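You operate a simulated robot arm through the tools that you are given. There is no shell and no other tool.

The job below is to be done with a simulated robot arm. You get a single attempt, and the scene is never put back.

TASK
Clear up after the spill: empty the red cup and wipe the table drip.
Fine: pour into the red bucket; cup and red rag end in the yellow tray. Set down upright: red cup. What is to be rubbed or washed off counts as gone when no trace of it is left.
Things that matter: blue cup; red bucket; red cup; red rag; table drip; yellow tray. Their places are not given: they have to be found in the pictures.

It is judged by the outcome, as a careful person would: the job done as asked, and still so three seconds after it is handed in. It fails if anything else is knocked over, pushed out of place, dropped, spilled or broken.

THE ROBOT
A 7-joint arm with a fingered hand, fixed in place. Base frame: the origin is at the foot of the arm, x ahead of it, y to its left, z up; the work surface is at about z = 78. Readings come in cm, degrees, newtons and seconds.
Its first joint turns from -149.0 to 149.0 degrees. Payload 3.5 kg.
Tool frame: the origin (TCP) lies between the finger pads and is the grasp point; the fingertips stand 3 cm ahead of it; z points along the fingers, y is the line along which they close. Largest opening 10.4 cm; the body of the gripper starts 3.5 cm behind the TCP. The gripper is a hand of 4 fingers: y runs from the thumb to the fingers, the wrist lies at [-1.5, -11, -18.6] in the tool frame.
Orientation is told as [roll, pitch, yaw] about the base's x, y, z axes, in that order, counted from this pose: with the fingers straight down and the wrist toward the robot, the tool's x, y and z point along [0, 1, 0], [1, 0, 0] and [0, 0, -1] of the base frame.

THE INTERFACE
- The arm moves only by the tool send_rows. Its argument "moves" is a list of rows, each an object (a shift or turn left out is 0) with "offset": the shift along the base's x, y, z in units of 50 mm (1.0 is 50 mm), a list of three; "angular": the turn, a rotation vector about the base's x, y, z in units of 5 degrees (1.0 is 5 degrees), a list of three. In form: [{"offset": [x, y, z], "angular": [rx, ry, rz]}, ...]. A call has 1 to 20 rows; each row shifts and turns the commanded pose from where the row before left it. A call with a number of a shift or a turn outside -1 to 1 is refused whole. A row lasts 0.2 s, in which the tool goes at most 5 cm and 8.6 degrees; a call with a longer step from one row to the next is refused whole. A pose out of reach is approached as far as the arm can. The call stops where the force on the tool passes 90 N (or 10 N more than at its start, if that is more) or the arm is blocked; 0.2 s more then pass. In this call time passes only in rows, and 0.2 s behind the last. It gives the time, the measured TCP pose, the force on the tool (base axes), the opening and the grip force at its end, in the units of the frame above (readings bear some noise), with the torque about the TCP (base axes, N m) and any sound that the robot's microphone picked up.
- Cameras (640 x 400 px; columns grow to the right, rows downward): "scene" is fixed at [40.18, -65.17, 152.45]; the picture's right is [0.89, -0.46, 0.00], its down [-0.43, -0.85, -0.30] and it looks along [0.14, 0.26, -0.95] (base axes); focal length 258 px, centre (320, 200). "wrist" rides on the gripper at [6.1, -9.2, -13] in the tool frame; the picture's right is [-0.81, 0.27, -0.52], its down [-0.53, -0.71, 0.46] and it looks along [-0.24, 0.64, 0.72] (tool axes); focal length 275 px, centre (320, 200).
- grab_frame(camera): a new picture of that camera. The clock stands still meanwhile.
- raise_lower(by): slides the trunk up (or, below 0, down) by that many cm; the arm rides with it, the base frame stays. It gives what a move gives, with no picture.
- finger_targets(index, middle, ring, thumb_bend, thumb_turn): sets how far each is bent, from 0 (flat) to 1 (curled in); at 0.3 the hand is open as for a grip, at 0.7 the pads meet at the TCP. One left out holds its place. A second passes; each finger stops where it meets its share of the squeeze, and holds until it gets a number again. It is the only way to open and close the hand. It gives what a move gives, with no picture; readings hold the bend of each and the force on the fingers (four entries, about 0 where the hand has none), thumb and palm. thumb_turn goes from beside the hand (0) to across from the fingers (1), as for a grip.
- locate(camera, pixels): there is no depth. For up to 12 entries [column, row, z] of the newest picture of that camera ("zoom" is the newest enlarged one), the place [x, y] in the base frame at which the ray of that pixel passes the height z, good to about 0.2 cm. The clock stands still meanwhile.
- inspect(camera, box): a new picture of the part [left, top, right, bottom] of that camera's present view, enlarged. The clock stands still meanwhile.
- close_job(): hands the job in; it is judged then, once.

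Leave the gripper open and the arm clear of the work at the hand-in unless told otherwise.

The tools are called as a command line: name --argument value ..., lists and objects as JSON in quotes. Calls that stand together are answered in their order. send_rows: Moves the arm, as the interface text tells. Its arguments: {"type":"object","properties":{"moves":{"type":"array","items":{"type":"object","properties":{"offset":{"type":"array","items":{"type":"number"}},"angular":{"type":"array","items":{"type":"number"}}}}}},"required":["moves"]} The other tools are called the same way: raise_lower (by) slides the trunk up or down; finger_targets (index, middle, ring, thumb_bend, thumb_turn) moves the fingers one by one; grab_frame (camera) takes a picture; locate (camera, pixels) gives the place at which the rays of pixels pass given heights; inspect (camera, box) takes an enlarged picture of a part of a camera's view; close_job () hands the job in.

At the start:

```text
time_s: 0.0
eef_pos: [44.93, -45.75, 121.31]
tool_rot: [0.0, 0.1, 0.0]
force: [0.4, 0.2, -0.2]
moment: [-0.02, 0.01, -0.02]
gripper_width: 10.37
gripper_force: 0.0
shape: jaw
bend: [0.3, 0.3, 0.3, 0.3, 0.98]
finger forces: [0.0, 0.0, 0.0, 0.0, 0.1, 0.0]
trunk travel left (down, up): [-55.0, 16.0]
```

scene: 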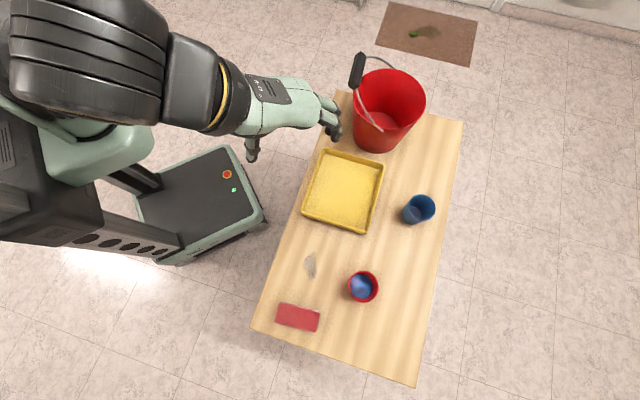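
wrist: 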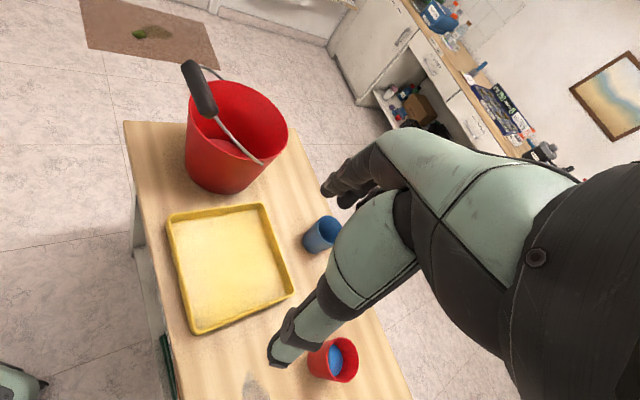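

I see the table with the red bucket, yellow tray, blue cup, red cup with blue liquid at about (363,286), the red rag at (297,317), and a drip at (311,265). I'll zoom in for details first.

inspect --camera "scene" --box '[250, 220, 410, 340]'

inspect --camera "scene" --box '[290, 40, 470, 240]'

locate --camera "scene" --pixels '[[311, 265, 78], [297, 317, 78], [363, 286, 78], [363, 286, 86], [418, 209, 78], [343, 190, 78], [385, 110, 78], [255, 325, 78], [415, 385, 78], [462, 122, 78], [338, 92, 78]]'

```text
3.33 times, centred on (330, 280) of scene
```

zoom: 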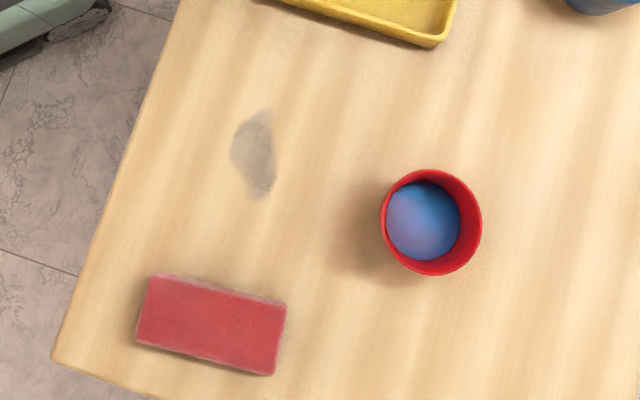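

```text
2.00 times, centred on (380, 140) of scene
```

zoom: 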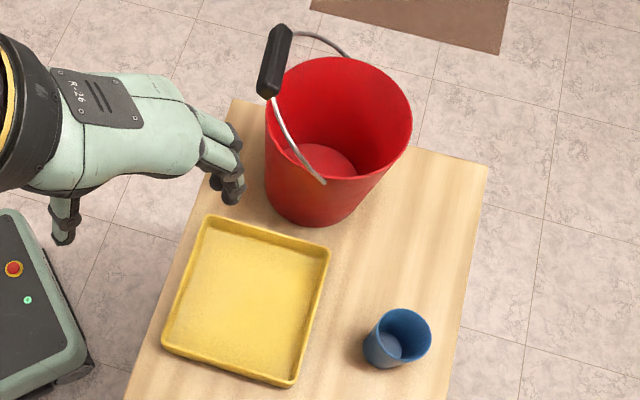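

```text
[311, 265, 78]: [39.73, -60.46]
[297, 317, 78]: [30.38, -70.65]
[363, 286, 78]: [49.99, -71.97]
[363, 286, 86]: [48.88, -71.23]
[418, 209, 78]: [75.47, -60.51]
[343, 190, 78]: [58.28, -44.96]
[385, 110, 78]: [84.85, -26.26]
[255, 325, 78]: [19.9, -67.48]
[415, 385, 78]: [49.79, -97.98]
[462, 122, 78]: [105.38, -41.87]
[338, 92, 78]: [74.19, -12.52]
```

Next I'll zoom the wrist view to triangulate the bucket and the cups' heights.

inspect --camera "wrist" --box '[120, 40, 440, 240]'

inspect --camera "wrist" --box '[200, 200, 440, 400]'

inspect --camera "scene" --box '[330, 50, 450, 160]'

```text
2.00 times, centred on (280, 140) of wrist
```

zoom: 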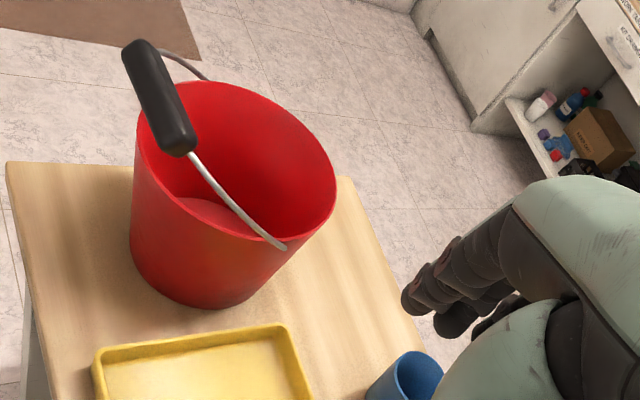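

```text
2.00 times, centred on (320, 300) of wrist
```

zoom: 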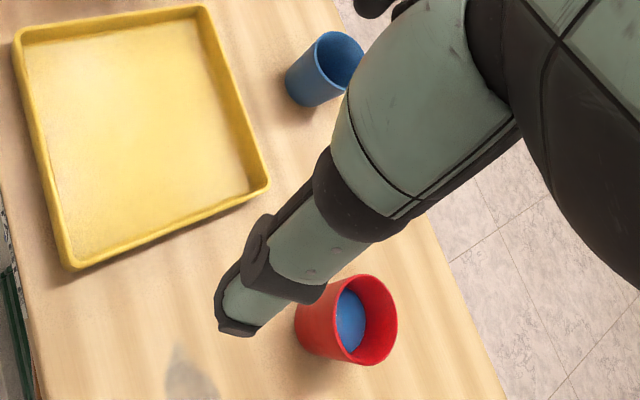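

```text
3.64 times, centred on (390, 105) of scene
```

zoom: 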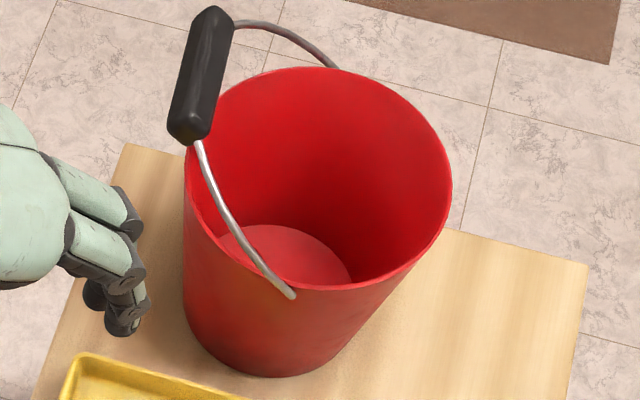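

I'll triangulate the bucket's handle pivots (scene (382.6,131.1),(394.4,68.5); wrist (262.5,163.5),(224,80)) and the cup rim at different heights.

locate --camera "scene" --pixels '[[382.6, 131.1, 95], [382.6, 131.1, 100], [382.6, 131.1, 105], [394.4, 68.5, 95], [394.4, 68.5, 100], [394.4, 68.5, 105], [353, 105, 105], [426.3, 99.5, 105], [389.5, 99.5, 100], [357, 70, 110], [357, 70, 115], [357, 70, 120]]'

locate --camera "wrist" --pixels '[[262.5, 163.5, 95], [262.5, 163.5, 100], [262.5, 163.5, 105], [224, 80, 95], [224, 80, 100], [224, 80, 105], [200, 90, 110], [200, 90, 115], [200, 90, 120], [246, 346, 78]]'

```text
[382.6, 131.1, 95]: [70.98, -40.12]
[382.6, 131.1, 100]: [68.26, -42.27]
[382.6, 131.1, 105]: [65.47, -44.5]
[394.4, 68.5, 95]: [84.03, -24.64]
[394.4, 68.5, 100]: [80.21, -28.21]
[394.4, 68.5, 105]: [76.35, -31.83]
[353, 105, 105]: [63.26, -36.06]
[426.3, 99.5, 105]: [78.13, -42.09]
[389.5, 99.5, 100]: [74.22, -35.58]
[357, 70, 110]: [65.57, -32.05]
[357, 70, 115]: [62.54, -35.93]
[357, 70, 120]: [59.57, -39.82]
```

```text
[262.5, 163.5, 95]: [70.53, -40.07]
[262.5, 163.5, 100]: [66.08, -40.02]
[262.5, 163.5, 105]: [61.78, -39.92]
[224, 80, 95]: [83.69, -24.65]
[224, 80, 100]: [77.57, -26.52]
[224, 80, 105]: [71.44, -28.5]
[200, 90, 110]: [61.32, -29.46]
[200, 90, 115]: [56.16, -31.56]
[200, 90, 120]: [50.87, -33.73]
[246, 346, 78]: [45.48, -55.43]
```

Pivots agree at z≈95, so the bucket's rim stands near z≈96 with centre about (77.4,-32.4), and its handle leans toward the robot. Now I'll triangulate the cup rims (red: scene (363.3,286.6)/wrist (342.5,360); blue: scene (422,208)/wrist (330,231)) and get the tray corners.

locate --camera "scene" --pixels '[[363.3, 286.6, 84], [363.3, 286.6, 86], [363.3, 286.6, 88], [363.3, 286.6, 90], [422, 208, 86], [422, 208, 88], [422, 208, 90], [322, 150, 80], [383, 165, 80], [367, 233, 80], [302, 217, 80], [338, 191, 80]]'

locate --camera "wrist" --pixels '[[342.5, 360, 84], [342.5, 360, 86], [342.5, 360, 88], [342.5, 360, 90], [330, 231, 86], [330, 231, 88], [330, 231, 90]]'

inspect --camera "scene" --box '[295, 140, 395, 240]'

inspect --camera "scene" --box '[330, 255, 400, 315]'

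```text
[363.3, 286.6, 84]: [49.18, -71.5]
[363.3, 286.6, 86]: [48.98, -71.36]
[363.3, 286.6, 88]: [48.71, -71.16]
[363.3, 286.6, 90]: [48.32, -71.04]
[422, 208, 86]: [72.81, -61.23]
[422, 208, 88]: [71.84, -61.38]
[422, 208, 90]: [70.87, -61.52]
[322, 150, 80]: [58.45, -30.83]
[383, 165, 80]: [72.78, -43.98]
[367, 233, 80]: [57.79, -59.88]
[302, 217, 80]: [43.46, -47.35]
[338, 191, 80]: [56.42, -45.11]
```

```text
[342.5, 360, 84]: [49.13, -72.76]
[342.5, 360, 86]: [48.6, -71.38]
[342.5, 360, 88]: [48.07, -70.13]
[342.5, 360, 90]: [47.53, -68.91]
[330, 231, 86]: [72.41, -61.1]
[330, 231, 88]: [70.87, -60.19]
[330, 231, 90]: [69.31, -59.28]
```

```text
4.00 times, centred on (345, 190) of scene
```

zoom: 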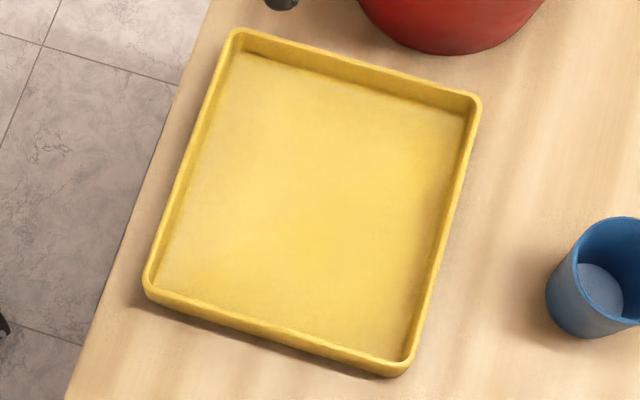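

```text
6.67 times, centred on (365, 285) of scene
```

zoom: 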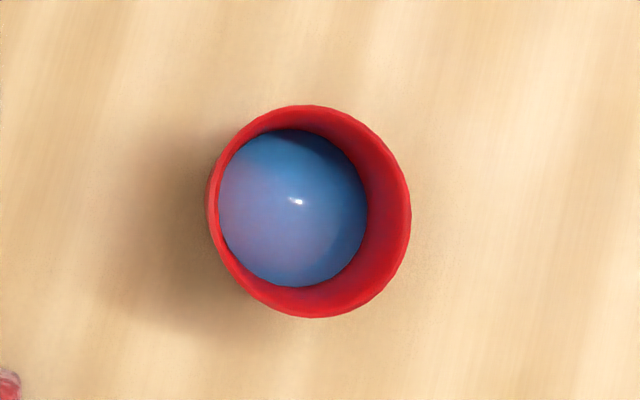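

Cup rim is at z≈86 (height ≈8 cm), centre about (48.8,-71.3). Plan: grasp the red cup from its side with a tilted hand, lift, pour by rolling over the bucket. First I'll turn the hand in free air (yaw −55°) while moving outward, staying high, to check reachability.

send_rows --moves '[{"offset": [0, -0.3, 0], "angular": [0, 0, -1]}, {"offset": [0, -0.3, 0], "angular": [0, 0, -1]}, {"offset": [0, -0.3, 0], "angular": [0, 0, -1]}, {"offset": [0, -0.3, 0], "angular": [0, 0, -1]}, {"offset": [0, -0.3, 0], "angular": [0, 0, -1]}, {"offset": [0, -0.3, 0], "angular": [0, 0, -1]}, {"offset": [0, -0.3, 0], "angular": [0, 0, -1]}, {"offset": [0, -0.3, 0], "angular": [0, 0, -1]}, {"offset": [0, -0.3, 0], "angular": [0, 0, -1]}, {"offset": [0, -0.3, 0], "angular": [0, 0, -1]}, {"offset": [0, -0.3, 0], "angular": [0, 0, -1]}]'

```text
time_s: 2.4
eef_pos: [45.04, -62.27, 121.28]
tool_rot: [0.0, 0.0, -55.1]
force: [-0.2, 0.6, 0.2]
moment: [0.02, 0.0, 0.01]
gripper_width: 10.36
gripper_force: 0.1
shape: jaw
bend: [0.3, 0.3, 0.3, 0.3, 0.98]
finger forces: [0.0, 0.0, 0.0, 0.1, 0.0, 0.0]
trunk travel left (down, up): [-55.0, 16.0]
```

Yaw works. Now I'll roll the hand +55° about its forearm axis (0.574,−0.819,0) in free air.

send_rows --moves '[{"angular": [0.574, -0.819, 0]}, {"angular": [0.574, -0.819, 0]}, {"angular": [0.574, -0.819, 0]}, {"angular": [0.574, -0.819, 0]}, {"angular": [0.574, -0.819, 0]}, {"angular": [0.574, -0.819, 0]}, {"angular": [0.574, -0.819, 0]}, {"angular": [0.574, -0.819, 0]}, {"angular": [0.574, -0.819, 0]}, {"angular": [0.574, -0.819, 0]}, {"angular": [0.574, -0.819, 0]}]'

grab_frame --camera "scene"

grab_frame --camera "wrist"

```text
time_s: 4.8
eef_pos: [44.84, -62.34, 121.38]
tool_rot: [55.1, 0.0, -55.0]
force: [-0.4, 0.1, -0.2]
moment: [0.0, 0.0, 0.01]
gripper_width: 10.37
gripper_force: 0.0
shape: jaw
bend: [0.3, 0.3, 0.3, 0.3, 0.98]
finger forces: [0.0, 0.0, 0.0, 0.0, 0.0, 0.1]
trunk travel left (down, up): [-55.0, 16.0]
```

```text
taken
```

scene: 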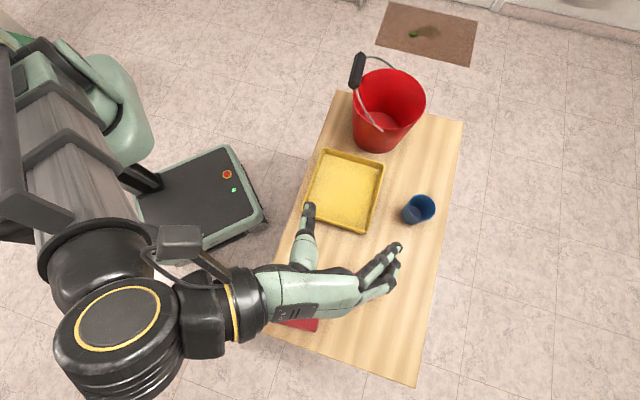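

```text
taken
```

wrist: 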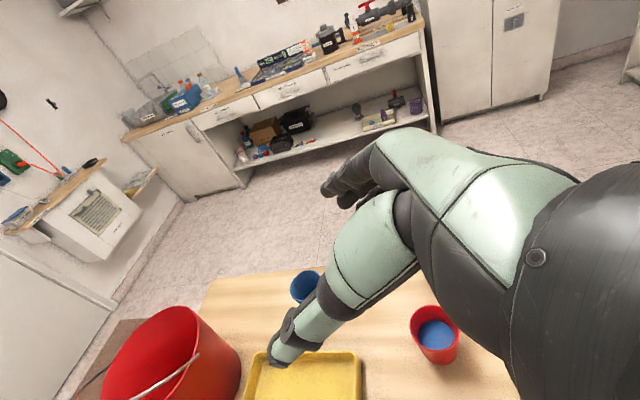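

Reachable. Before gripping the cup I'll rehearse the carry and pour roll, empty-handed and high over the bucket (z≈121), to make sure the arm can do it.

send_rows --moves '[{"offset": [0.384, 0.3225, 0], "angular": [0, 0, 0.4]}, {"offset": [0.384, 0.3225, 0], "angular": [0, 0, 0.4]}, {"offset": [0.384, 0.3225, 0], "angular": [0, 0, 0.4]}, {"offset": [0.384, 0.3225, 0], "angular": [0, 0, 0.4]}, {"offset": [0.384, 0.3225, 0], "angular": [0, 0, 0.4]}, {"offset": [0.384, 0.3225, 0], "angular": [0, 0, 0.4]}, {"offset": [0.384, 0.3225, 0], "angular": [0, 0, 0.4]}, {"offset": [0.384, 0.3225, 0], "angular": [0, 0, 0.4]}, {"offset": [0.384, 0.3225, 0], "angular": [0, 0, 0.4]}, {"offset": [0.384, 0.3225, 0], "angular": [0, 0, 0.4]}, {"offset": [0.384, 0.3225, 0], "angular": [0, 0, 0.4]}, {"offset": [0.384, 0.3225, 0], "angular": [0, 0, 0.4]}, {"offset": [0.384, 0.3225, 0], "angular": [0, 0, 0.4]}, {"offset": [0.384, 0.3225, 0], "angular": [0, 0, 0.4]}, {"offset": [0.384, 0.3225, 0], "angular": [0, 0, 0.4]}, {"offset": [0.384, 0.3225, 0], "angular": [0, 0, 0.4]}]'

grab_frame --camera "scene"

grab_frame --camera "wrist"

```text
time_s: 8.2
eef_pos: [75.79, -36.49, 121.47]
tool_rot: [55.0, 0.1, -23.0]
force: [0.1, 0.2, -0.2]
moment: [0.01, -0.03, 0.0]
gripper_width: 10.4
gripper_force: 0.0
shape: jaw
bend: [0.3, 0.3, 0.3, 0.3, 0.98]
finger forces: [0.0, 0.0, 0.0, 0.1, 0.0, 0.0]
trunk travel left (down, up): [-55.0, 16.0]
```

```text
taken
```

scene: 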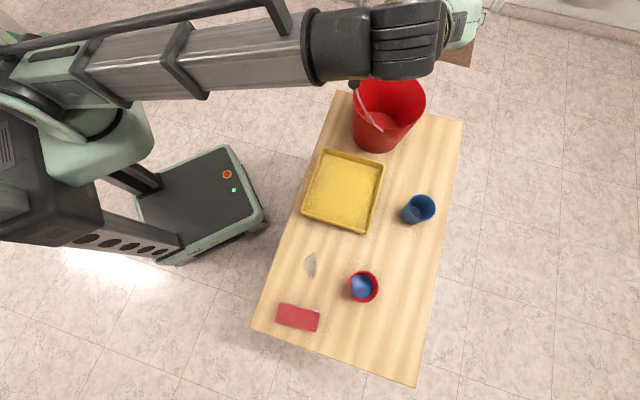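

```text
taken
```

wrist: 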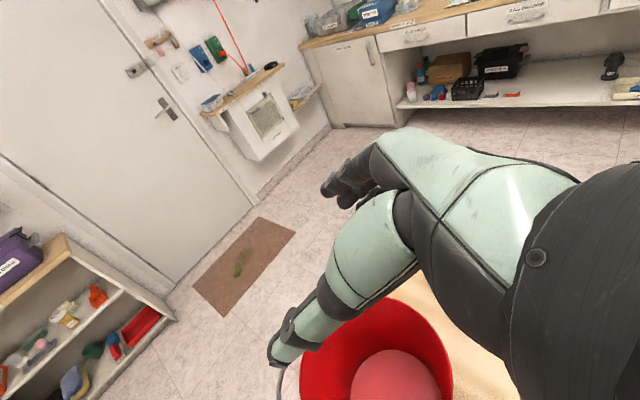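

Now I'll rehearse the pour roll: −130° about the forearm axis (0.921,−0.391,0), empty-handed.

send_rows --moves '[{"angular": [-0.921, 0.391, 0]}, {"angular": [-0.921, 0.391, 0]}, {"angular": [-0.921, 0.391, 0]}, {"angular": [-0.921, 0.391, 0]}, {"angular": [-0.921, 0.391, 0]}, {"angular": [-0.921, 0.391, 0]}, {"angular": [-0.921, 0.391, 0]}, {"angular": [-0.921, 0.391, 0]}, {"angular": [-0.921, 0.391, 0]}, {"angular": [-0.921, 0.391, 0]}, {"angular": [-0.921, 0.391, 0]}, {"angular": [-0.921, 0.391, 0]}, {"angular": [-0.921, 0.391, 0]}, {"angular": [-0.921, 0.391, 0]}, {"angular": [-0.921, 0.391, 0]}, {"angular": [-0.921, 0.391, 0]}, {"angular": [-0.921, 0.391, 0]}, {"angular": [-0.921, 0.391, 0]}, {"angular": [-0.921, 0.391, 0]}, {"angular": [-0.921, 0.391, 0]}]'

send_rows --moves '[{"angular": [-0.921, 0.391, 0]}, {"angular": [-0.921, 0.391, 0]}, {"angular": [-0.921, 0.391, 0]}, {"angular": [-0.921, 0.391, 0]}, {"angular": [-0.921, 0.391, 0]}, {"angular": [-0.921, 0.391, 0]}]'

grab_frame --camera "scene"

grab_frame --camera "wrist"

```text
time_s: 12.4
eef_pos: [75.7, -36.49, 121.42]
tool_rot: [-45.3, 0.1, -23.1]
force: [0.3, 0.7, -0.3]
moment: [-0.01, 0.0, -0.03]
gripper_width: 10.37
gripper_force: 0.0
shape: jaw
bend: [0.3, 0.3, 0.3, 0.3, 0.98]
finger forces: [0.1, 0.0, 0.1, 0.0, 0.0, 0.1]
trunk travel left (down, up): [-55.0, 16.0]
```

```text
time_s: 13.8
eef_pos: [75.7, -36.45, 121.27]
tool_rot: [-75.3, 0.0, -23.1]
force: [0.3, 0.9, -0.1]
moment: [0.0, 0.0, 0.02]
gripper_width: 10.36
gripper_force: 0.1
shape: jaw
bend: [0.3, 0.3, 0.3, 0.3, 0.98]
finger forces: [0.1, 0.1, 0.0, 0.0, 0.0, 0.0]
trunk travel left (down, up): [-55.0, 16.0]
```

```text
taken
```

scene: 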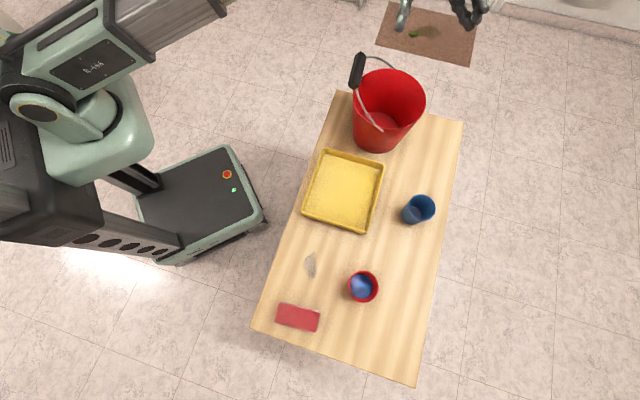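

```text
taken
```

wrist: 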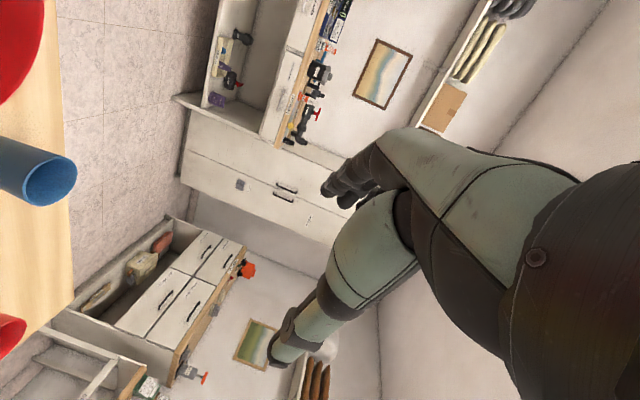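

The full pour roll is reachable. Now I'll roll back +130° and return toward the pre-grasp point on the cup's right side.

send_rows --moves '[{"angular": [0.921, -0.391, 0]}, {"angular": [0.921, -0.391, 0]}, {"angular": [0.921, -0.391, 0]}, {"angular": [0.921, -0.391, 0]}, {"angular": [0.921, -0.391, 0]}, {"angular": [0.921, -0.391, 0]}, {"angular": [0.921, -0.391, 0]}, {"angular": [0.921, -0.391, 0]}, {"angular": [0.921, -0.391, 0]}, {"angular": [0.921, -0.391, 0]}, {"angular": [0.921, -0.391, 0]}, {"angular": [0.921, -0.391, 0]}, {"angular": [0.921, -0.391, 0]}, {"angular": [0.921, -0.391, 0]}, {"angular": [0.921, -0.391, 0]}, {"angular": [0.921, -0.391, 0]}, {"angular": [0.921, -0.391, 0]}, {"angular": [0.921, -0.391, 0]}, {"angular": [0.921, -0.391, 0]}, {"angular": [0.921, -0.391, 0]}]'

send_rows --moves '[{"angular": [0.921, -0.391, 0]}, {"angular": [0.921, -0.391, 0]}, {"angular": [0.921, -0.391, 0]}, {"angular": [0.921, -0.391, 0]}, {"angular": [0.921, -0.391, 0]}, {"angular": [0.921, -0.391, 0]}]'

send_rows --moves '[{"offset": [-0.444, -0.51, 0], "angular": [0, 0, -0.4]}, {"offset": [-0.444, -0.51, 0], "angular": [0, 0, -0.4]}, {"offset": [-0.444, -0.51, 0], "angular": [0, 0, -0.4]}, {"offset": [-0.444, -0.51, 0], "angular": [0, 0, -0.4]}, {"offset": [-0.444, -0.51, 0], "angular": [0, 0, -0.4]}, {"offset": [-0.444, -0.51, 0], "angular": [0, 0, -0.4]}, {"offset": [-0.444, -0.51, 0], "angular": [0, 0, -0.4]}, {"offset": [-0.444, -0.51, 0], "angular": [0, 0, -0.4]}, {"offset": [-0.444, -0.51, 0], "angular": [0, 0, -0.4]}, {"offset": [-0.444, -0.51, 0], "angular": [0, 0, -0.4]}, {"offset": [-0.444, -0.51, 0], "angular": [0, 0, -0.4]}, {"offset": [-0.444, -0.51, 0], "angular": [0, 0, -0.4]}, {"offset": [-0.444, -0.51, 0], "angular": [0, 0, -0.4]}, {"offset": [-0.444, -0.51, 0], "angular": [0, 0, -0.4]}, {"offset": [-0.444, -0.51, 0], "angular": [0, 0, -0.4]}, {"offset": [-0.444, -0.51, 0], "angular": [0, 0, -0.4]}]'

grab_frame --camera "scene"

grab_frame --camera "wrist"

```text
time_s: 18.0
eef_pos: [75.61, -36.49, 121.5]
tool_rot: [25.0, 0.0, -23.0]
force: [1.0, -0.7, -0.7]
moment: [0.01, 0.04, -0.01]
gripper_width: 10.35
gripper_force: 0.1
shape: jaw
bend: [0.3, 0.3, 0.3, 0.3, 0.98]
finger forces: [0.1, 0.1, 0.0, 0.0, 0.0, 0.0]
trunk travel left (down, up): [-55.0, 16.0]
```

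```text
time_s: 19.4
eef_pos: [75.69, -36.59, 121.5]
tool_rot: [55.0, 0.1, -23.0]
force: [0.4, 0.3, -0.5]
moment: [0.01, -0.02, 0.02]
gripper_width: 10.37
gripper_force: 0.0
shape: jaw
bend: [0.3, 0.3, 0.3, 0.3, 0.98]
finger forces: [0.0, 0.1, 0.1, 0.1, 0.1, 0.0]
trunk travel left (down, up): [-55.0, 16.0]
```

```text
time_s: 22.8
eef_pos: [40.17, -77.36, 121.04]
tool_rot: [55.0, 0.1, -54.9]
force: [-0.2, 0.2, 0.3]
moment: [0.0, -0.01, 0.01]
gripper_width: 10.33
gripper_force: 0.1
shape: jaw
bend: [0.3, 0.3, 0.3, 0.3, 0.98]
finger forces: [0.1, 0.0, 0.0, 0.0, 0.0, 0.0]
trunk travel left (down, up): [-55.0, 16.0]
```

```text
taken
```

scene: 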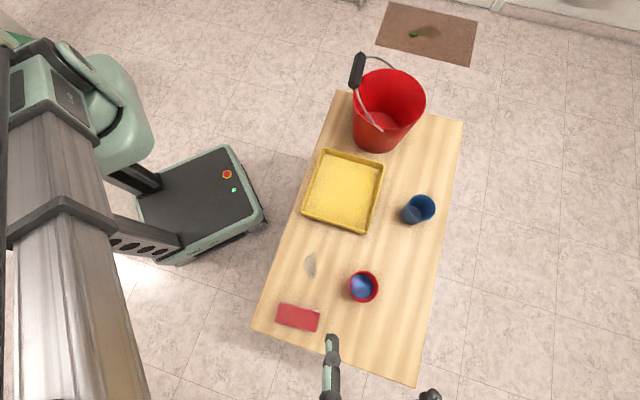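

```text
taken
```

wrist: 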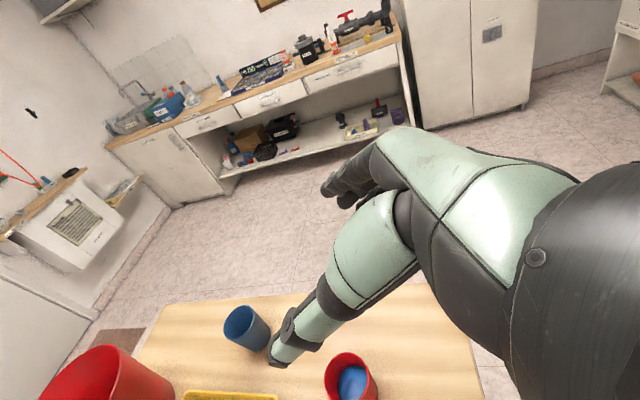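

Hand is now on the right of the cup, high. I'll descend to about z=97 and look again.

send_rows --moves '[{"offset": [0, 0, -0.5]}, {"offset": [0, 0, -0.5]}, {"offset": [0, 0, -0.5]}, {"offset": [0, 0, -0.5]}, {"offset": [0, 0, -0.5]}, {"offset": [0, 0, -0.5]}, {"offset": [0, 0, -0.5]}, {"offset": [0, 0, -0.5]}, {"offset": [0, 0, -0.5]}, {"offset": [0, 0, -0.3]}]'

grab_frame --camera "scene"

grab_frame --camera "wrist"

```text
time_s: 25.0
eef_pos: [40.21, -77.36, 97.33]
tool_rot: [54.9, 0.0, -55.0]
force: [0.8, -0.4, 0.9]
moment: [-0.03, -0.02, -0.01]
gripper_width: 10.39
gripper_force: 0.1
shape: jaw
bend: [0.3, 0.3, 0.3, 0.3, 0.98]
finger forces: [0.0, 0.0, 0.1, 0.1, 0.1, 0.0]
trunk travel left (down, up): [-55.0, 16.0]
```

```text
taken
```

scene: 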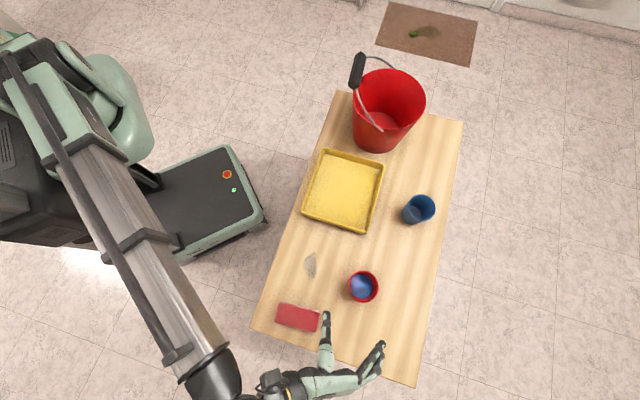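

```text
taken
```

wrist: 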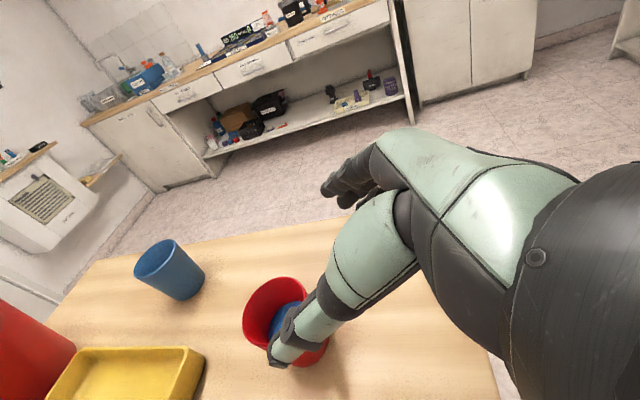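

Thumb tip at (325,318), fingertips at (378,345), cup at (363,287): alignment looks right. I'll go down to z≈90 and forward along the tool axis, stopping 5 cm short of the grasp.

send_rows --moves '[{"offset": [0, 0, -0.35]}, {"offset": [0, 0, -0.35]}, {"offset": [0, 0, -0.35]}, {"offset": [0, 0, -0.35]}, {"offset": [0.2, 0.14, -0.172]}, {"offset": [0.2, 0.14, -0.172]}, {"offset": [0.2, 0.14, -0.172]}, {"offset": [0.2, 0.14, -0.172]}]'

inspect --camera "scene" --box '[260, 240, 420, 400]'

grab_frame --camera "wrist"

```text
time_s: 26.8
eef_pos: [44.02, -74.55, 87.05]
tool_rot: [55.0, 0.2, -55.0]
force: [-1.1, 0.6, 0.1]
moment: [-0.01, -0.02, -0.01]
gripper_width: 10.36
gripper_force: 0.1
shape: jaw
bend: [0.3, 0.3, 0.3, 0.3, 0.98]
finger forces: [0.0, 0.0, 0.0, 0.0, 0.0, 0.0]
trunk travel left (down, up): [-55.0, 16.0]
```

```text
2.50 times, centred on (340, 320) of scene
```

zoom: 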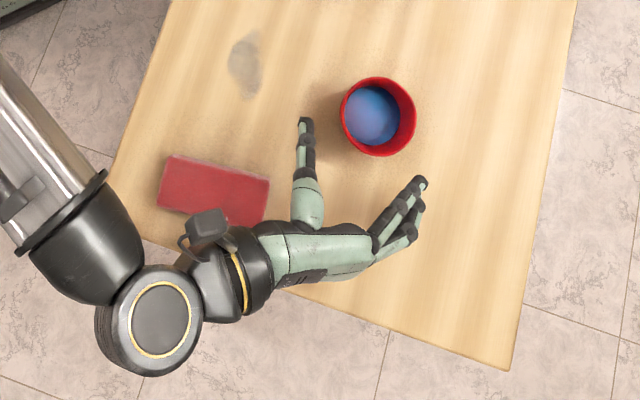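

```text
taken
```

wrist: 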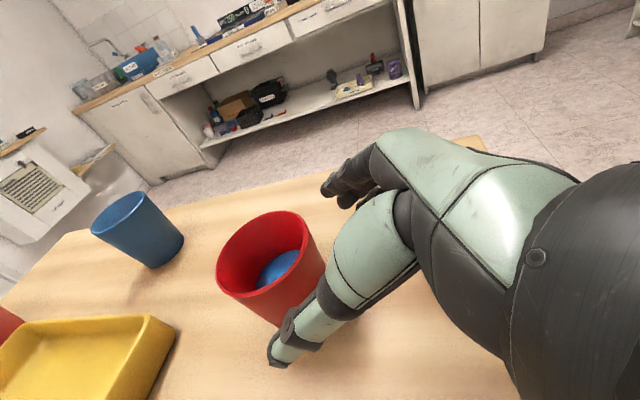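

Cup sits slightly nearer the thumb, so I'll bias 0.35 cm toward the thumb side while advancing the remaining 5 cm slowly.

send_rows --moves '[{"offset": [0.12, 0.11, -0.12]}, {"offset": [0.13, 0.1, -0.12]}, {"offset": [0.13, 0.1, -0.12]}, {"offset": [0.13, 0.1, -0.12]}]'

inspect --camera "scene" --box '[310, 250, 410, 340]'

grab_frame --camera "wrist"

```text
time_s: 27.8
eef_pos: [46.67, -72.62, 84.57]
tool_rot: [55.0, 0.0, -55.0]
force: [0.8, 0.1, -0.1]
moment: [0.0, 0.0, -0.01]
gripper_width: 10.37
gripper_force: 0.1
shape: jaw
bend: [0.3, 0.3, 0.3, 0.3, 0.98]
finger forces: [0.1, 0.1, 0.0, 0.0, 0.1, 0.1]
trunk travel left (down, up): [-55.0, 16.0]
```

```text
4.44 times, centred on (360, 295) of scene
```

zoom: 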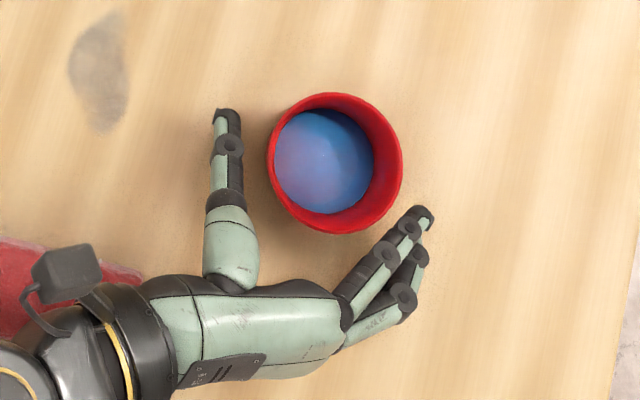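

```text
taken
```

wrist: 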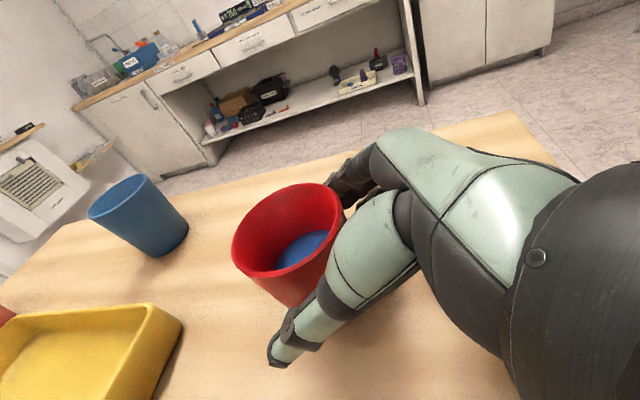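

The thumb gap and finger gap look fine, and the palm still has room. I'll advance ~2 cm more so the cup's axis lies at the grasp point.

send_rows --moves '[{"offset": [0.1, 0.085, -0.065]}, {"offset": [0.1, 0.08, -0.065]}, {"offset": [0.1, 0.08, -0.065]}]'

inspect --camera "scene" --box '[310, 250, 410, 340]'

grab_frame --camera "wrist"

```text
time_s: 28.6
eef_pos: [48.21, -71.35, 83.48]
tool_rot: [54.9, 0.0, -54.9]
force: [-0.2, -0.6, 0.0]
moment: [0.0, 0.02, -0.05]
gripper_width: 10.37
gripper_force: 0.0
shape: jaw
bend: [0.3, 0.3, 0.3, 0.3, 0.98]
finger forces: [0.1, 0.1, 0.1, 0.1, 0.0, 0.0]
trunk travel left (down, up): [-55.0, 16.0]
```

```text
4.44 times, centred on (360, 295) of scene
```

zoom: 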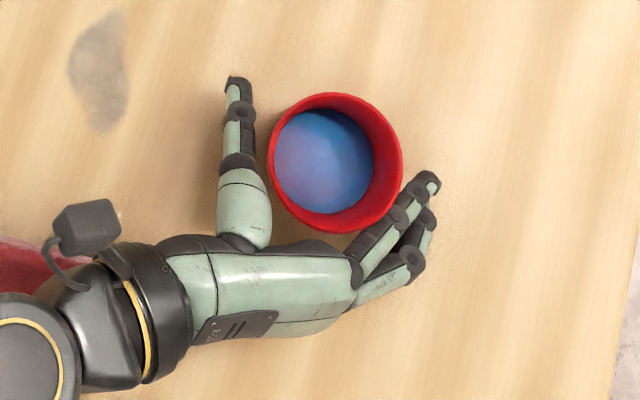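

```text
taken
```

wrist: 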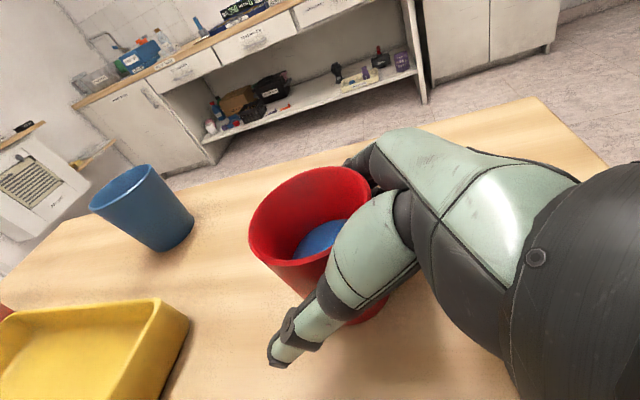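

The cup lies between thumb and fingers. I'll close gently in a first step to 0.42.

finger_targets --index 0.42 --middle 0.42 --ring 0.42 --thumb_bend 0.42

inspect --camera "scene" --box '[310, 250, 410, 340]'

```text
time_s: 29.6
eef_pos: [48.18, -71.17, 83.51]
tool_rot: [55.0, 0.1, -55.1]
force: [-0.5, -1.2, 1.2]
moment: [0.07, 0.0, 0.01]
gripper_width: 7.66
gripper_force: 1.7
shape: fingers
bend: [0.41, 0.42, 0.42, 0.4, 0.97]
finger forces: [2.0, 0.0, 0.0, 0.0, 1.9, 0.0]
trunk travel left (down, up): [-55.0, 16.0]
```

```text
4.44 times, centred on (360, 295) of scene
```

zoom: 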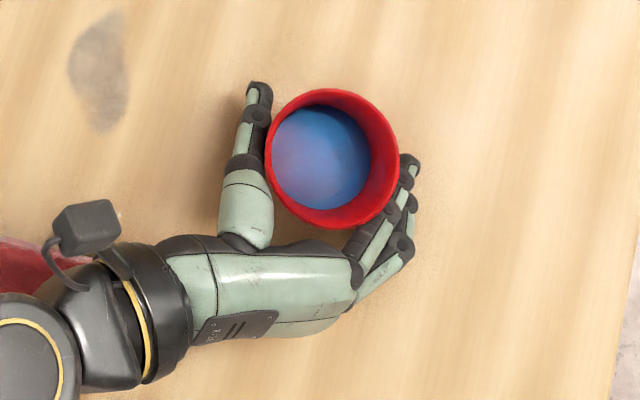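

Index and thumb touch the cup. I'll close further so every finger meets its share of squeeze.

finger_targets --index 0.55 --middle 0.55 --ring 0.55 --thumb_bend 0.55

inspect --camera "scene" --box '[310, 250, 410, 340]'

grab_frame --camera "wrist"

```text
time_s: 30.6
eef_pos: [48.17, -71.27, 83.49]
tool_rot: [55.0, 0.1, -54.9]
force: [0.0, -0.3, 0.5]
moment: [-0.08, -0.07, 0.01]
gripper_width: 6.67
gripper_force: 17.7
shape: fingers
bend: [0.46, 0.51, 0.52, 0.45, 0.96]
finger forces: [11.4, 3.7, 2.5, 0.0, 17.4, 0.0]
trunk travel left (down, up): [-55.0, 16.0]
```

```text
4.44 times, centred on (360, 295) of scene
```

zoom: 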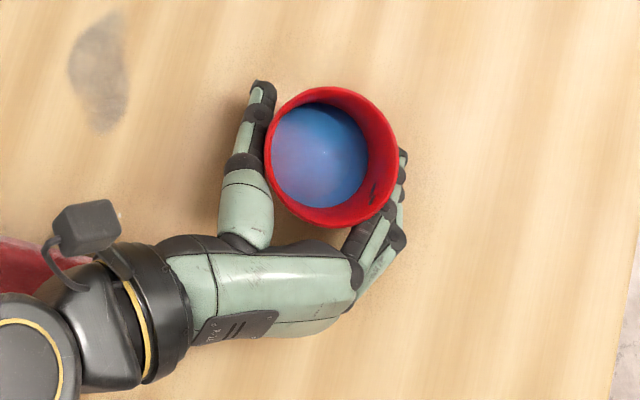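

```text
taken
```

wrist: 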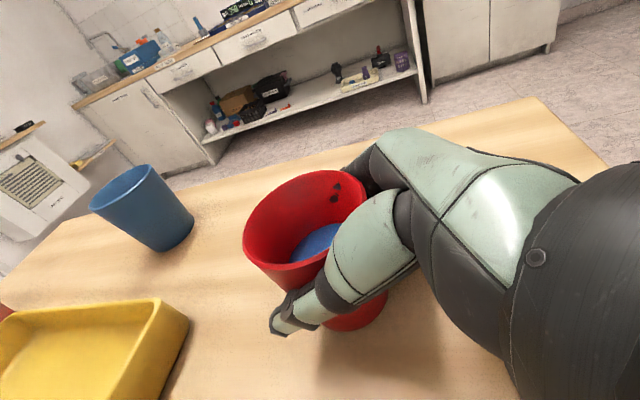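

Grip is 17.7 N with all three fingers and the thumb in contact. I'll lift slowly and check that the cup follows without tilting.

send_rows --moves '[{"offset": [0, 0, 0.05]}, {"offset": [0, 0, 0.1]}, {"offset": [0, 0, 0.15]}, {"offset": [0, 0, 0.15]}, {"offset": [0, 0, 0.15]}, {"offset": [0, 0, 0.1]}]'

inspect --camera "scene" --box '[310, 250, 410, 340]'

grab_frame --camera "wrist"

```text
time_s: 32.0
eef_pos: [48.13, -71.25, 87.11]
tool_rot: [54.9, 0.0, -55.0]
force: [0.0, 0.0, -1.7]
moment: [0.0, 0.01, 0.02]
gripper_width: 6.67
gripper_force: 17.5
shape: fingers
bend: [0.46, 0.51, 0.52, 0.45, 0.96]
finger forces: [11.4, 3.7, 2.5, 0.0, 17.4, 0.1]
trunk travel left (down, up): [-55.0, 16.0]
```

```text
4.44 times, centred on (360, 295) of scene
```

zoom: 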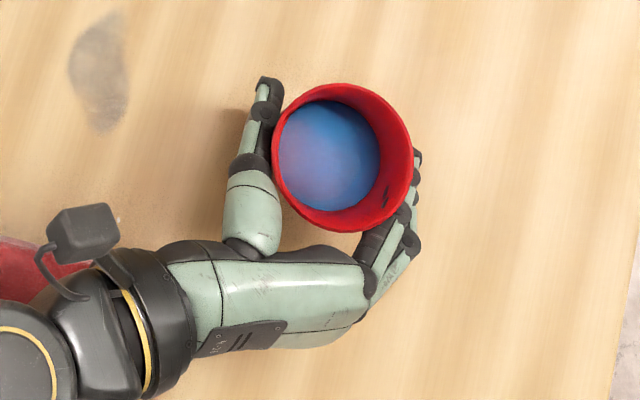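

```text
taken
```

wrist: 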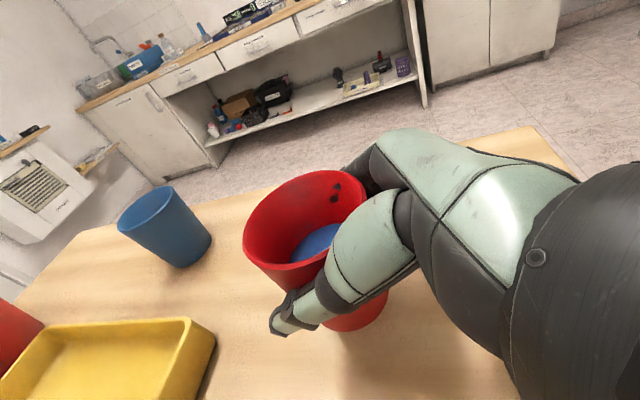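

Cup lifted (load −1.7 N), hold is steady and the liquid is level. I'll raise smoothly to about z=109.

send_rows --moves '[{"offset": [0, 0, 0.1]}, {"offset": [0, 0, 0.2]}, {"offset": [0, 0, 0.3]}, {"offset": [0, 0, 0.35]}, {"offset": [0, 0, 0.4]}, {"offset": [0, 0, 0.4]}, {"offset": [0, 0, 0.4]}, {"offset": [0, 0, 0.4]}, {"offset": [0, 0, 0.4]}, {"offset": [0, 0, 0.4]}, {"offset": [0, 0, 0.35]}, {"offset": [0, 0, 0.3]}, {"offset": [0, 0, 0.2]}, {"offset": [0, 0, 0.1]}]'

grab_frame --camera "scene"

grab_frame --camera "wrist"

```text
time_s: 35.0
eef_pos: [48.03, -71.12, 108.64]
tool_rot: [54.8, 0.0, -55.0]
force: [0.6, 0.0, -2.5]
moment: [0.0, 0.02, 0.02]
gripper_width: 6.64
gripper_force: 17.5
shape: fingers
bend: [0.46, 0.51, 0.52, 0.45, 0.96]
finger forces: [11.3, 3.7, 2.5, 0.0, 17.4, 0.0]
trunk travel left (down, up): [-55.0, 16.0]
```

```text
taken
```

scene: 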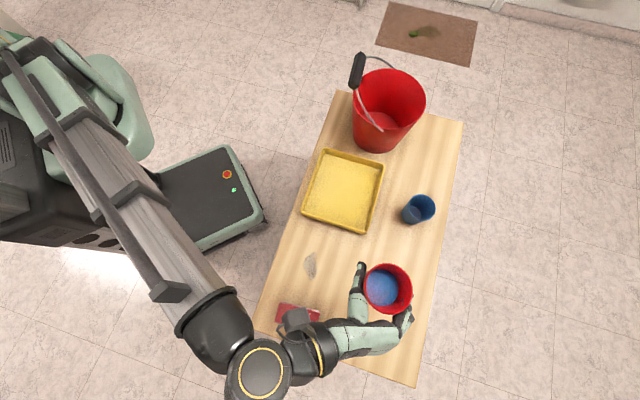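

```text
taken
```

wrist: 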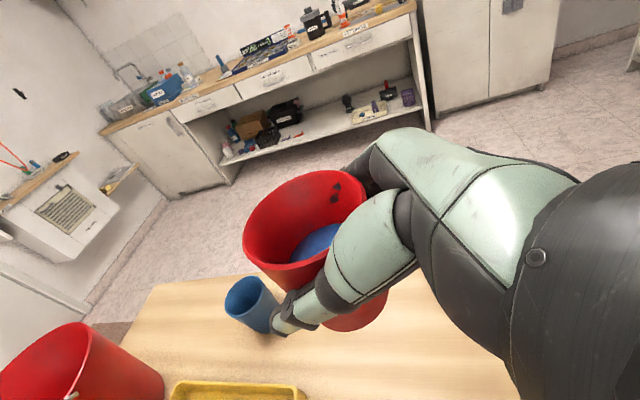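

Cup held level at z≈108.6. Now carry it smoothly to the bucket: target TCP (76.5,−37.2,109.4) with yaw −55→−23, with soft start and stop.

send_rows --moves '[{"offset": [0.09, 0.107, 0.003], "angular": [0, 0, 0.101]}, {"offset": [0.179, 0.215, 0.005], "angular": [0, 0, 0.202]}, {"offset": [0.269, 0.322, 0.008], "angular": [0, 0, 0.303]}, {"offset": [0.329, 0.394, 0.009], "angular": [0, 0, 0.371]}, {"offset": [0.329, 0.394, 0.009], "angular": [0, 0, 0.371]}, {"offset": [0.329, 0.394, 0.009], "angular": [0, 0, 0.371]}, {"offset": [0.329, 0.394, 0.009], "angular": [0, 0, 0.371]}, {"offset": [0.329, 0.394, 0.009], "angular": [0, 0, 0.371]}, {"offset": [0.329, 0.394, 0.009], "angular": [0, 0, 0.371]}, {"offset": [0.329, 0.394, 0.009], "angular": [0, 0, 0.371]}, {"offset": [0.329, 0.394, 0.009], "angular": [0, 0, 0.371]}, {"offset": [0.329, 0.394, 0.009], "angular": [0, 0, 0.371]}, {"offset": [0.329, 0.394, 0.009], "angular": [0, 0, 0.371]}, {"offset": [0.329, 0.394, 0.009], "angular": [0, 0, 0.371]}, {"offset": [0.329, 0.394, 0.009], "angular": [0, 0, 0.371]}, {"offset": [0.329, 0.394, 0.009], "angular": [0, 0, 0.371]}, {"offset": [0.329, 0.394, 0.009], "angular": [0, 0, 0.371]}, {"offset": [0.269, 0.322, 0.008], "angular": [0, 0, 0.303]}, {"offset": [0.179, 0.215, 0.005], "angular": [0, 0, 0.202]}, {"offset": [0.09, 0.107, 0.003], "angular": [0, 0, 0.101]}]'

grab_frame --camera "scene"

grab_frame --camera "wrist"

```text
time_s: 39.2
eef_pos: [76.37, -37.19, 109.24]
tool_rot: [55.0, 0.1, -23.0]
force: [-0.1, -0.1, -1.1]
moment: [-0.01, 0.01, 0.01]
gripper_width: 6.62
gripper_force: 17.7
shape: fingers
bend: [0.46, 0.51, 0.52, 0.45, 0.96]
finger forces: [11.2, 3.6, 2.5, 0.0, 17.0, 0.0]
trunk travel left (down, up): [-55.0, 16.0]
```

```text
taken
```

scene: 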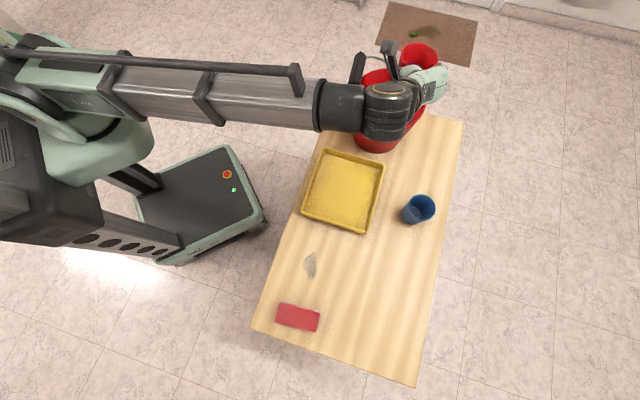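

```text
taken
```

wrist: 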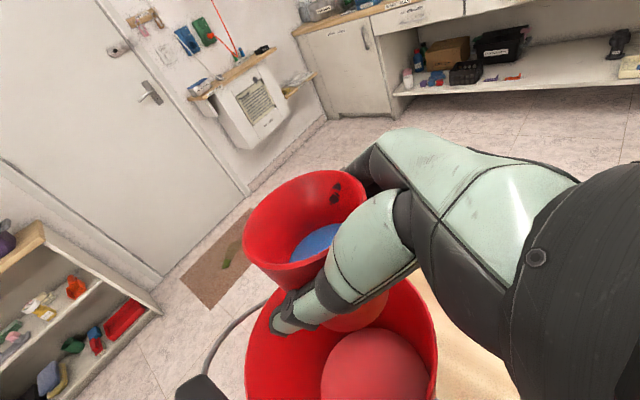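

The cup is over the bucket. I'll check the bucket rim position from the wrist view (rim edges near (437,360), (246,345), (290,300)).

locate --camera "wrist" --pixels '[[437, 360, 96], [246, 350, 96], [262, 310, 96], [405, 282, 96], [425, 310, 96], [205, 385, 102], [262, 300, 97]]'

inspect --camera "wrist" --box '[160, 160, 480, 400]'

inspect --camera "scene" --box '[340, 20, 470, 160]'

```text
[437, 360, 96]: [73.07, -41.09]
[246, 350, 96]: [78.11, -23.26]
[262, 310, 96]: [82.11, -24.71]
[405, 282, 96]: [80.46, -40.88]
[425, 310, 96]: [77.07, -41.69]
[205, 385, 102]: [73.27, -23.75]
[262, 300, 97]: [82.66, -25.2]
```

```text
1.67 times, centred on (320, 280) of wrist
```

zoom: 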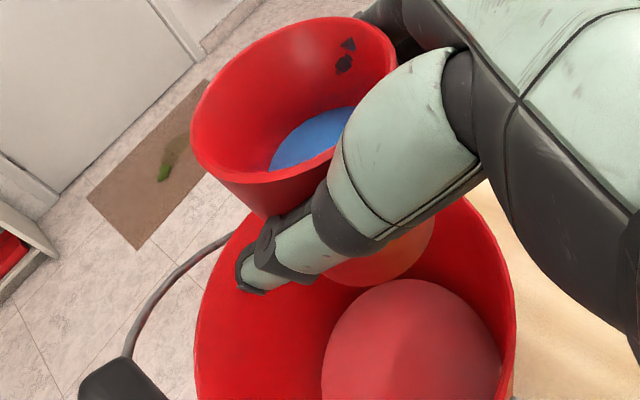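

```text
2.86 times, centred on (405, 90) of scene
```

zoom: 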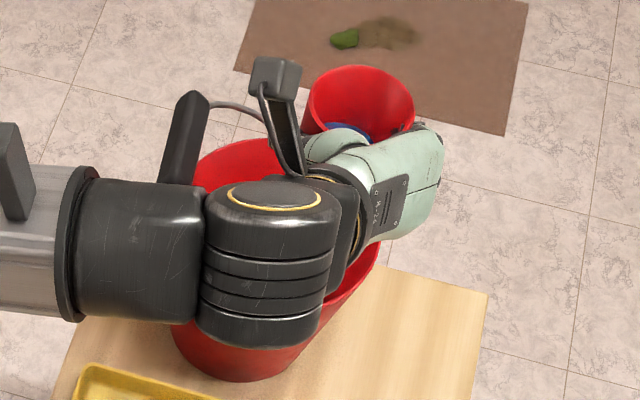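

Rim points agree: bucket centre (77.4,−32.5), radius ≈9.3, so the pouring lip will be over the middle. Start the pour: roll −40° gently, then look.

send_rows --moves '[{"angular": [-0.276, 0.117, 0]}, {"angular": [-0.46, 0.195, 0]}, {"angular": [-0.645, 0.274, 0]}, {"angular": [-0.645, 0.274, 0]}, {"angular": [-0.645, 0.274, 0]}, {"angular": [-0.645, 0.274, 0]}, {"angular": [-0.645, 0.274, 0]}, {"angular": [-0.645, 0.274, 0]}, {"angular": [-0.645, 0.274, 0]}, {"angular": [-0.645, 0.274, 0]}, {"angular": [-0.645, 0.274, 0]}, {"angular": [-0.46, 0.195, 0]}, {"angular": [-0.276, 0.117, 0]}]'

grab_frame --camera "wrist"

inspect --camera "scene" --box '[340, 0, 480, 160]'

```text
time_s: 42.0
eef_pos: [76.57, -37.27, 109.29]
tool_rot: [15.3, 0.0, -23.1]
force: [0.3, -1.0, -1.6]
moment: [0.0, 0.01, 0.0]
gripper_width: 6.64
gripper_force: 17.3
shape: fingers
bend: [0.46, 0.51, 0.52, 0.45, 0.96]
finger forces: [11.2, 3.9, 2.3, 0.0, 17.0, 0.0]
trunk travel left (down, up): [-55.0, 16.0]
```

```text
taken
```

wrist: 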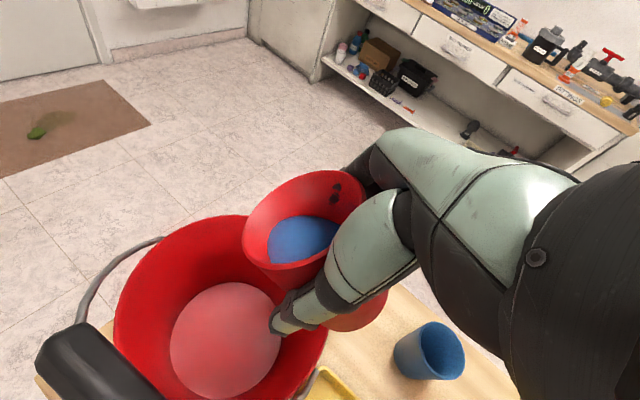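

```text
2.50 times, centred on (410, 80) of scene
```

zoom: 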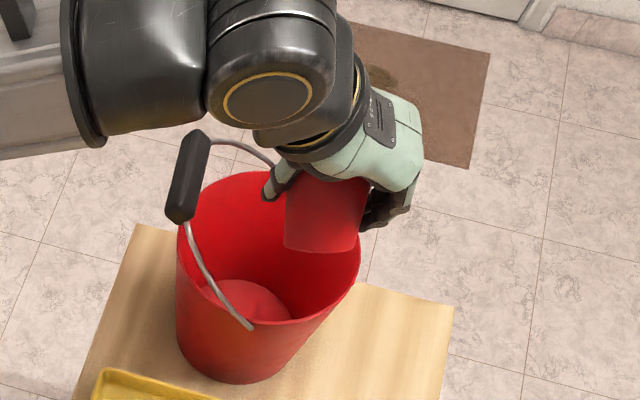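

Liquid has moved toward the lip, nothing spilled; the lip is over the bucket's centre. I continue rolling at a slow 2.5° per row to about 80°.

send_rows --moves '[{"angular": [-0.368, 0.156, 0]}, {"angular": [-0.46, 0.195, 0]}, {"angular": [-0.46, 0.195, 0]}, {"angular": [-0.46, 0.195, 0]}, {"angular": [-0.46, 0.195, 0]}, {"angular": [-0.46, 0.195, 0]}, {"angular": [-0.46, 0.195, 0]}, {"angular": [-0.46, 0.195, 0]}, {"angular": [-0.368, 0.156, 0]}]'

grab_frame --camera "wrist"

inspect --camera "scene" --box '[340, 0, 480, 160]'

```text
time_s: 44.0
eef_pos: [76.53, -37.15, 109.31]
tool_rot: [-6.2, 0.0, -23.1]
force: [0.0, -0.7, -1.4]
moment: [0.01, 0.01, -0.06]
gripper_width: 6.6
gripper_force: 17.2
shape: fingers
bend: [0.46, 0.51, 0.52, 0.45, 0.96]
finger forces: [11.2, 3.9, 2.3, 0.0, 16.8, 0.0]
trunk travel left (down, up): [-55.0, 16.0]
```

```text
taken
```

wrist: 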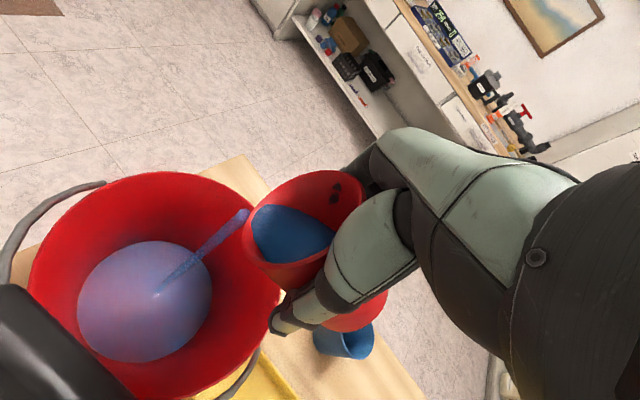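

```text
2.50 times, centred on (410, 80) of scene
```

zoom: 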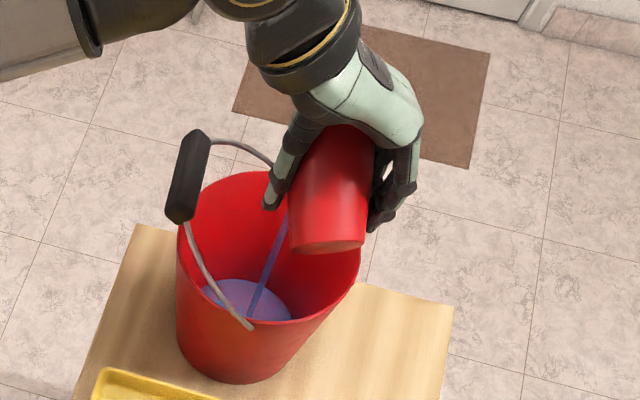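

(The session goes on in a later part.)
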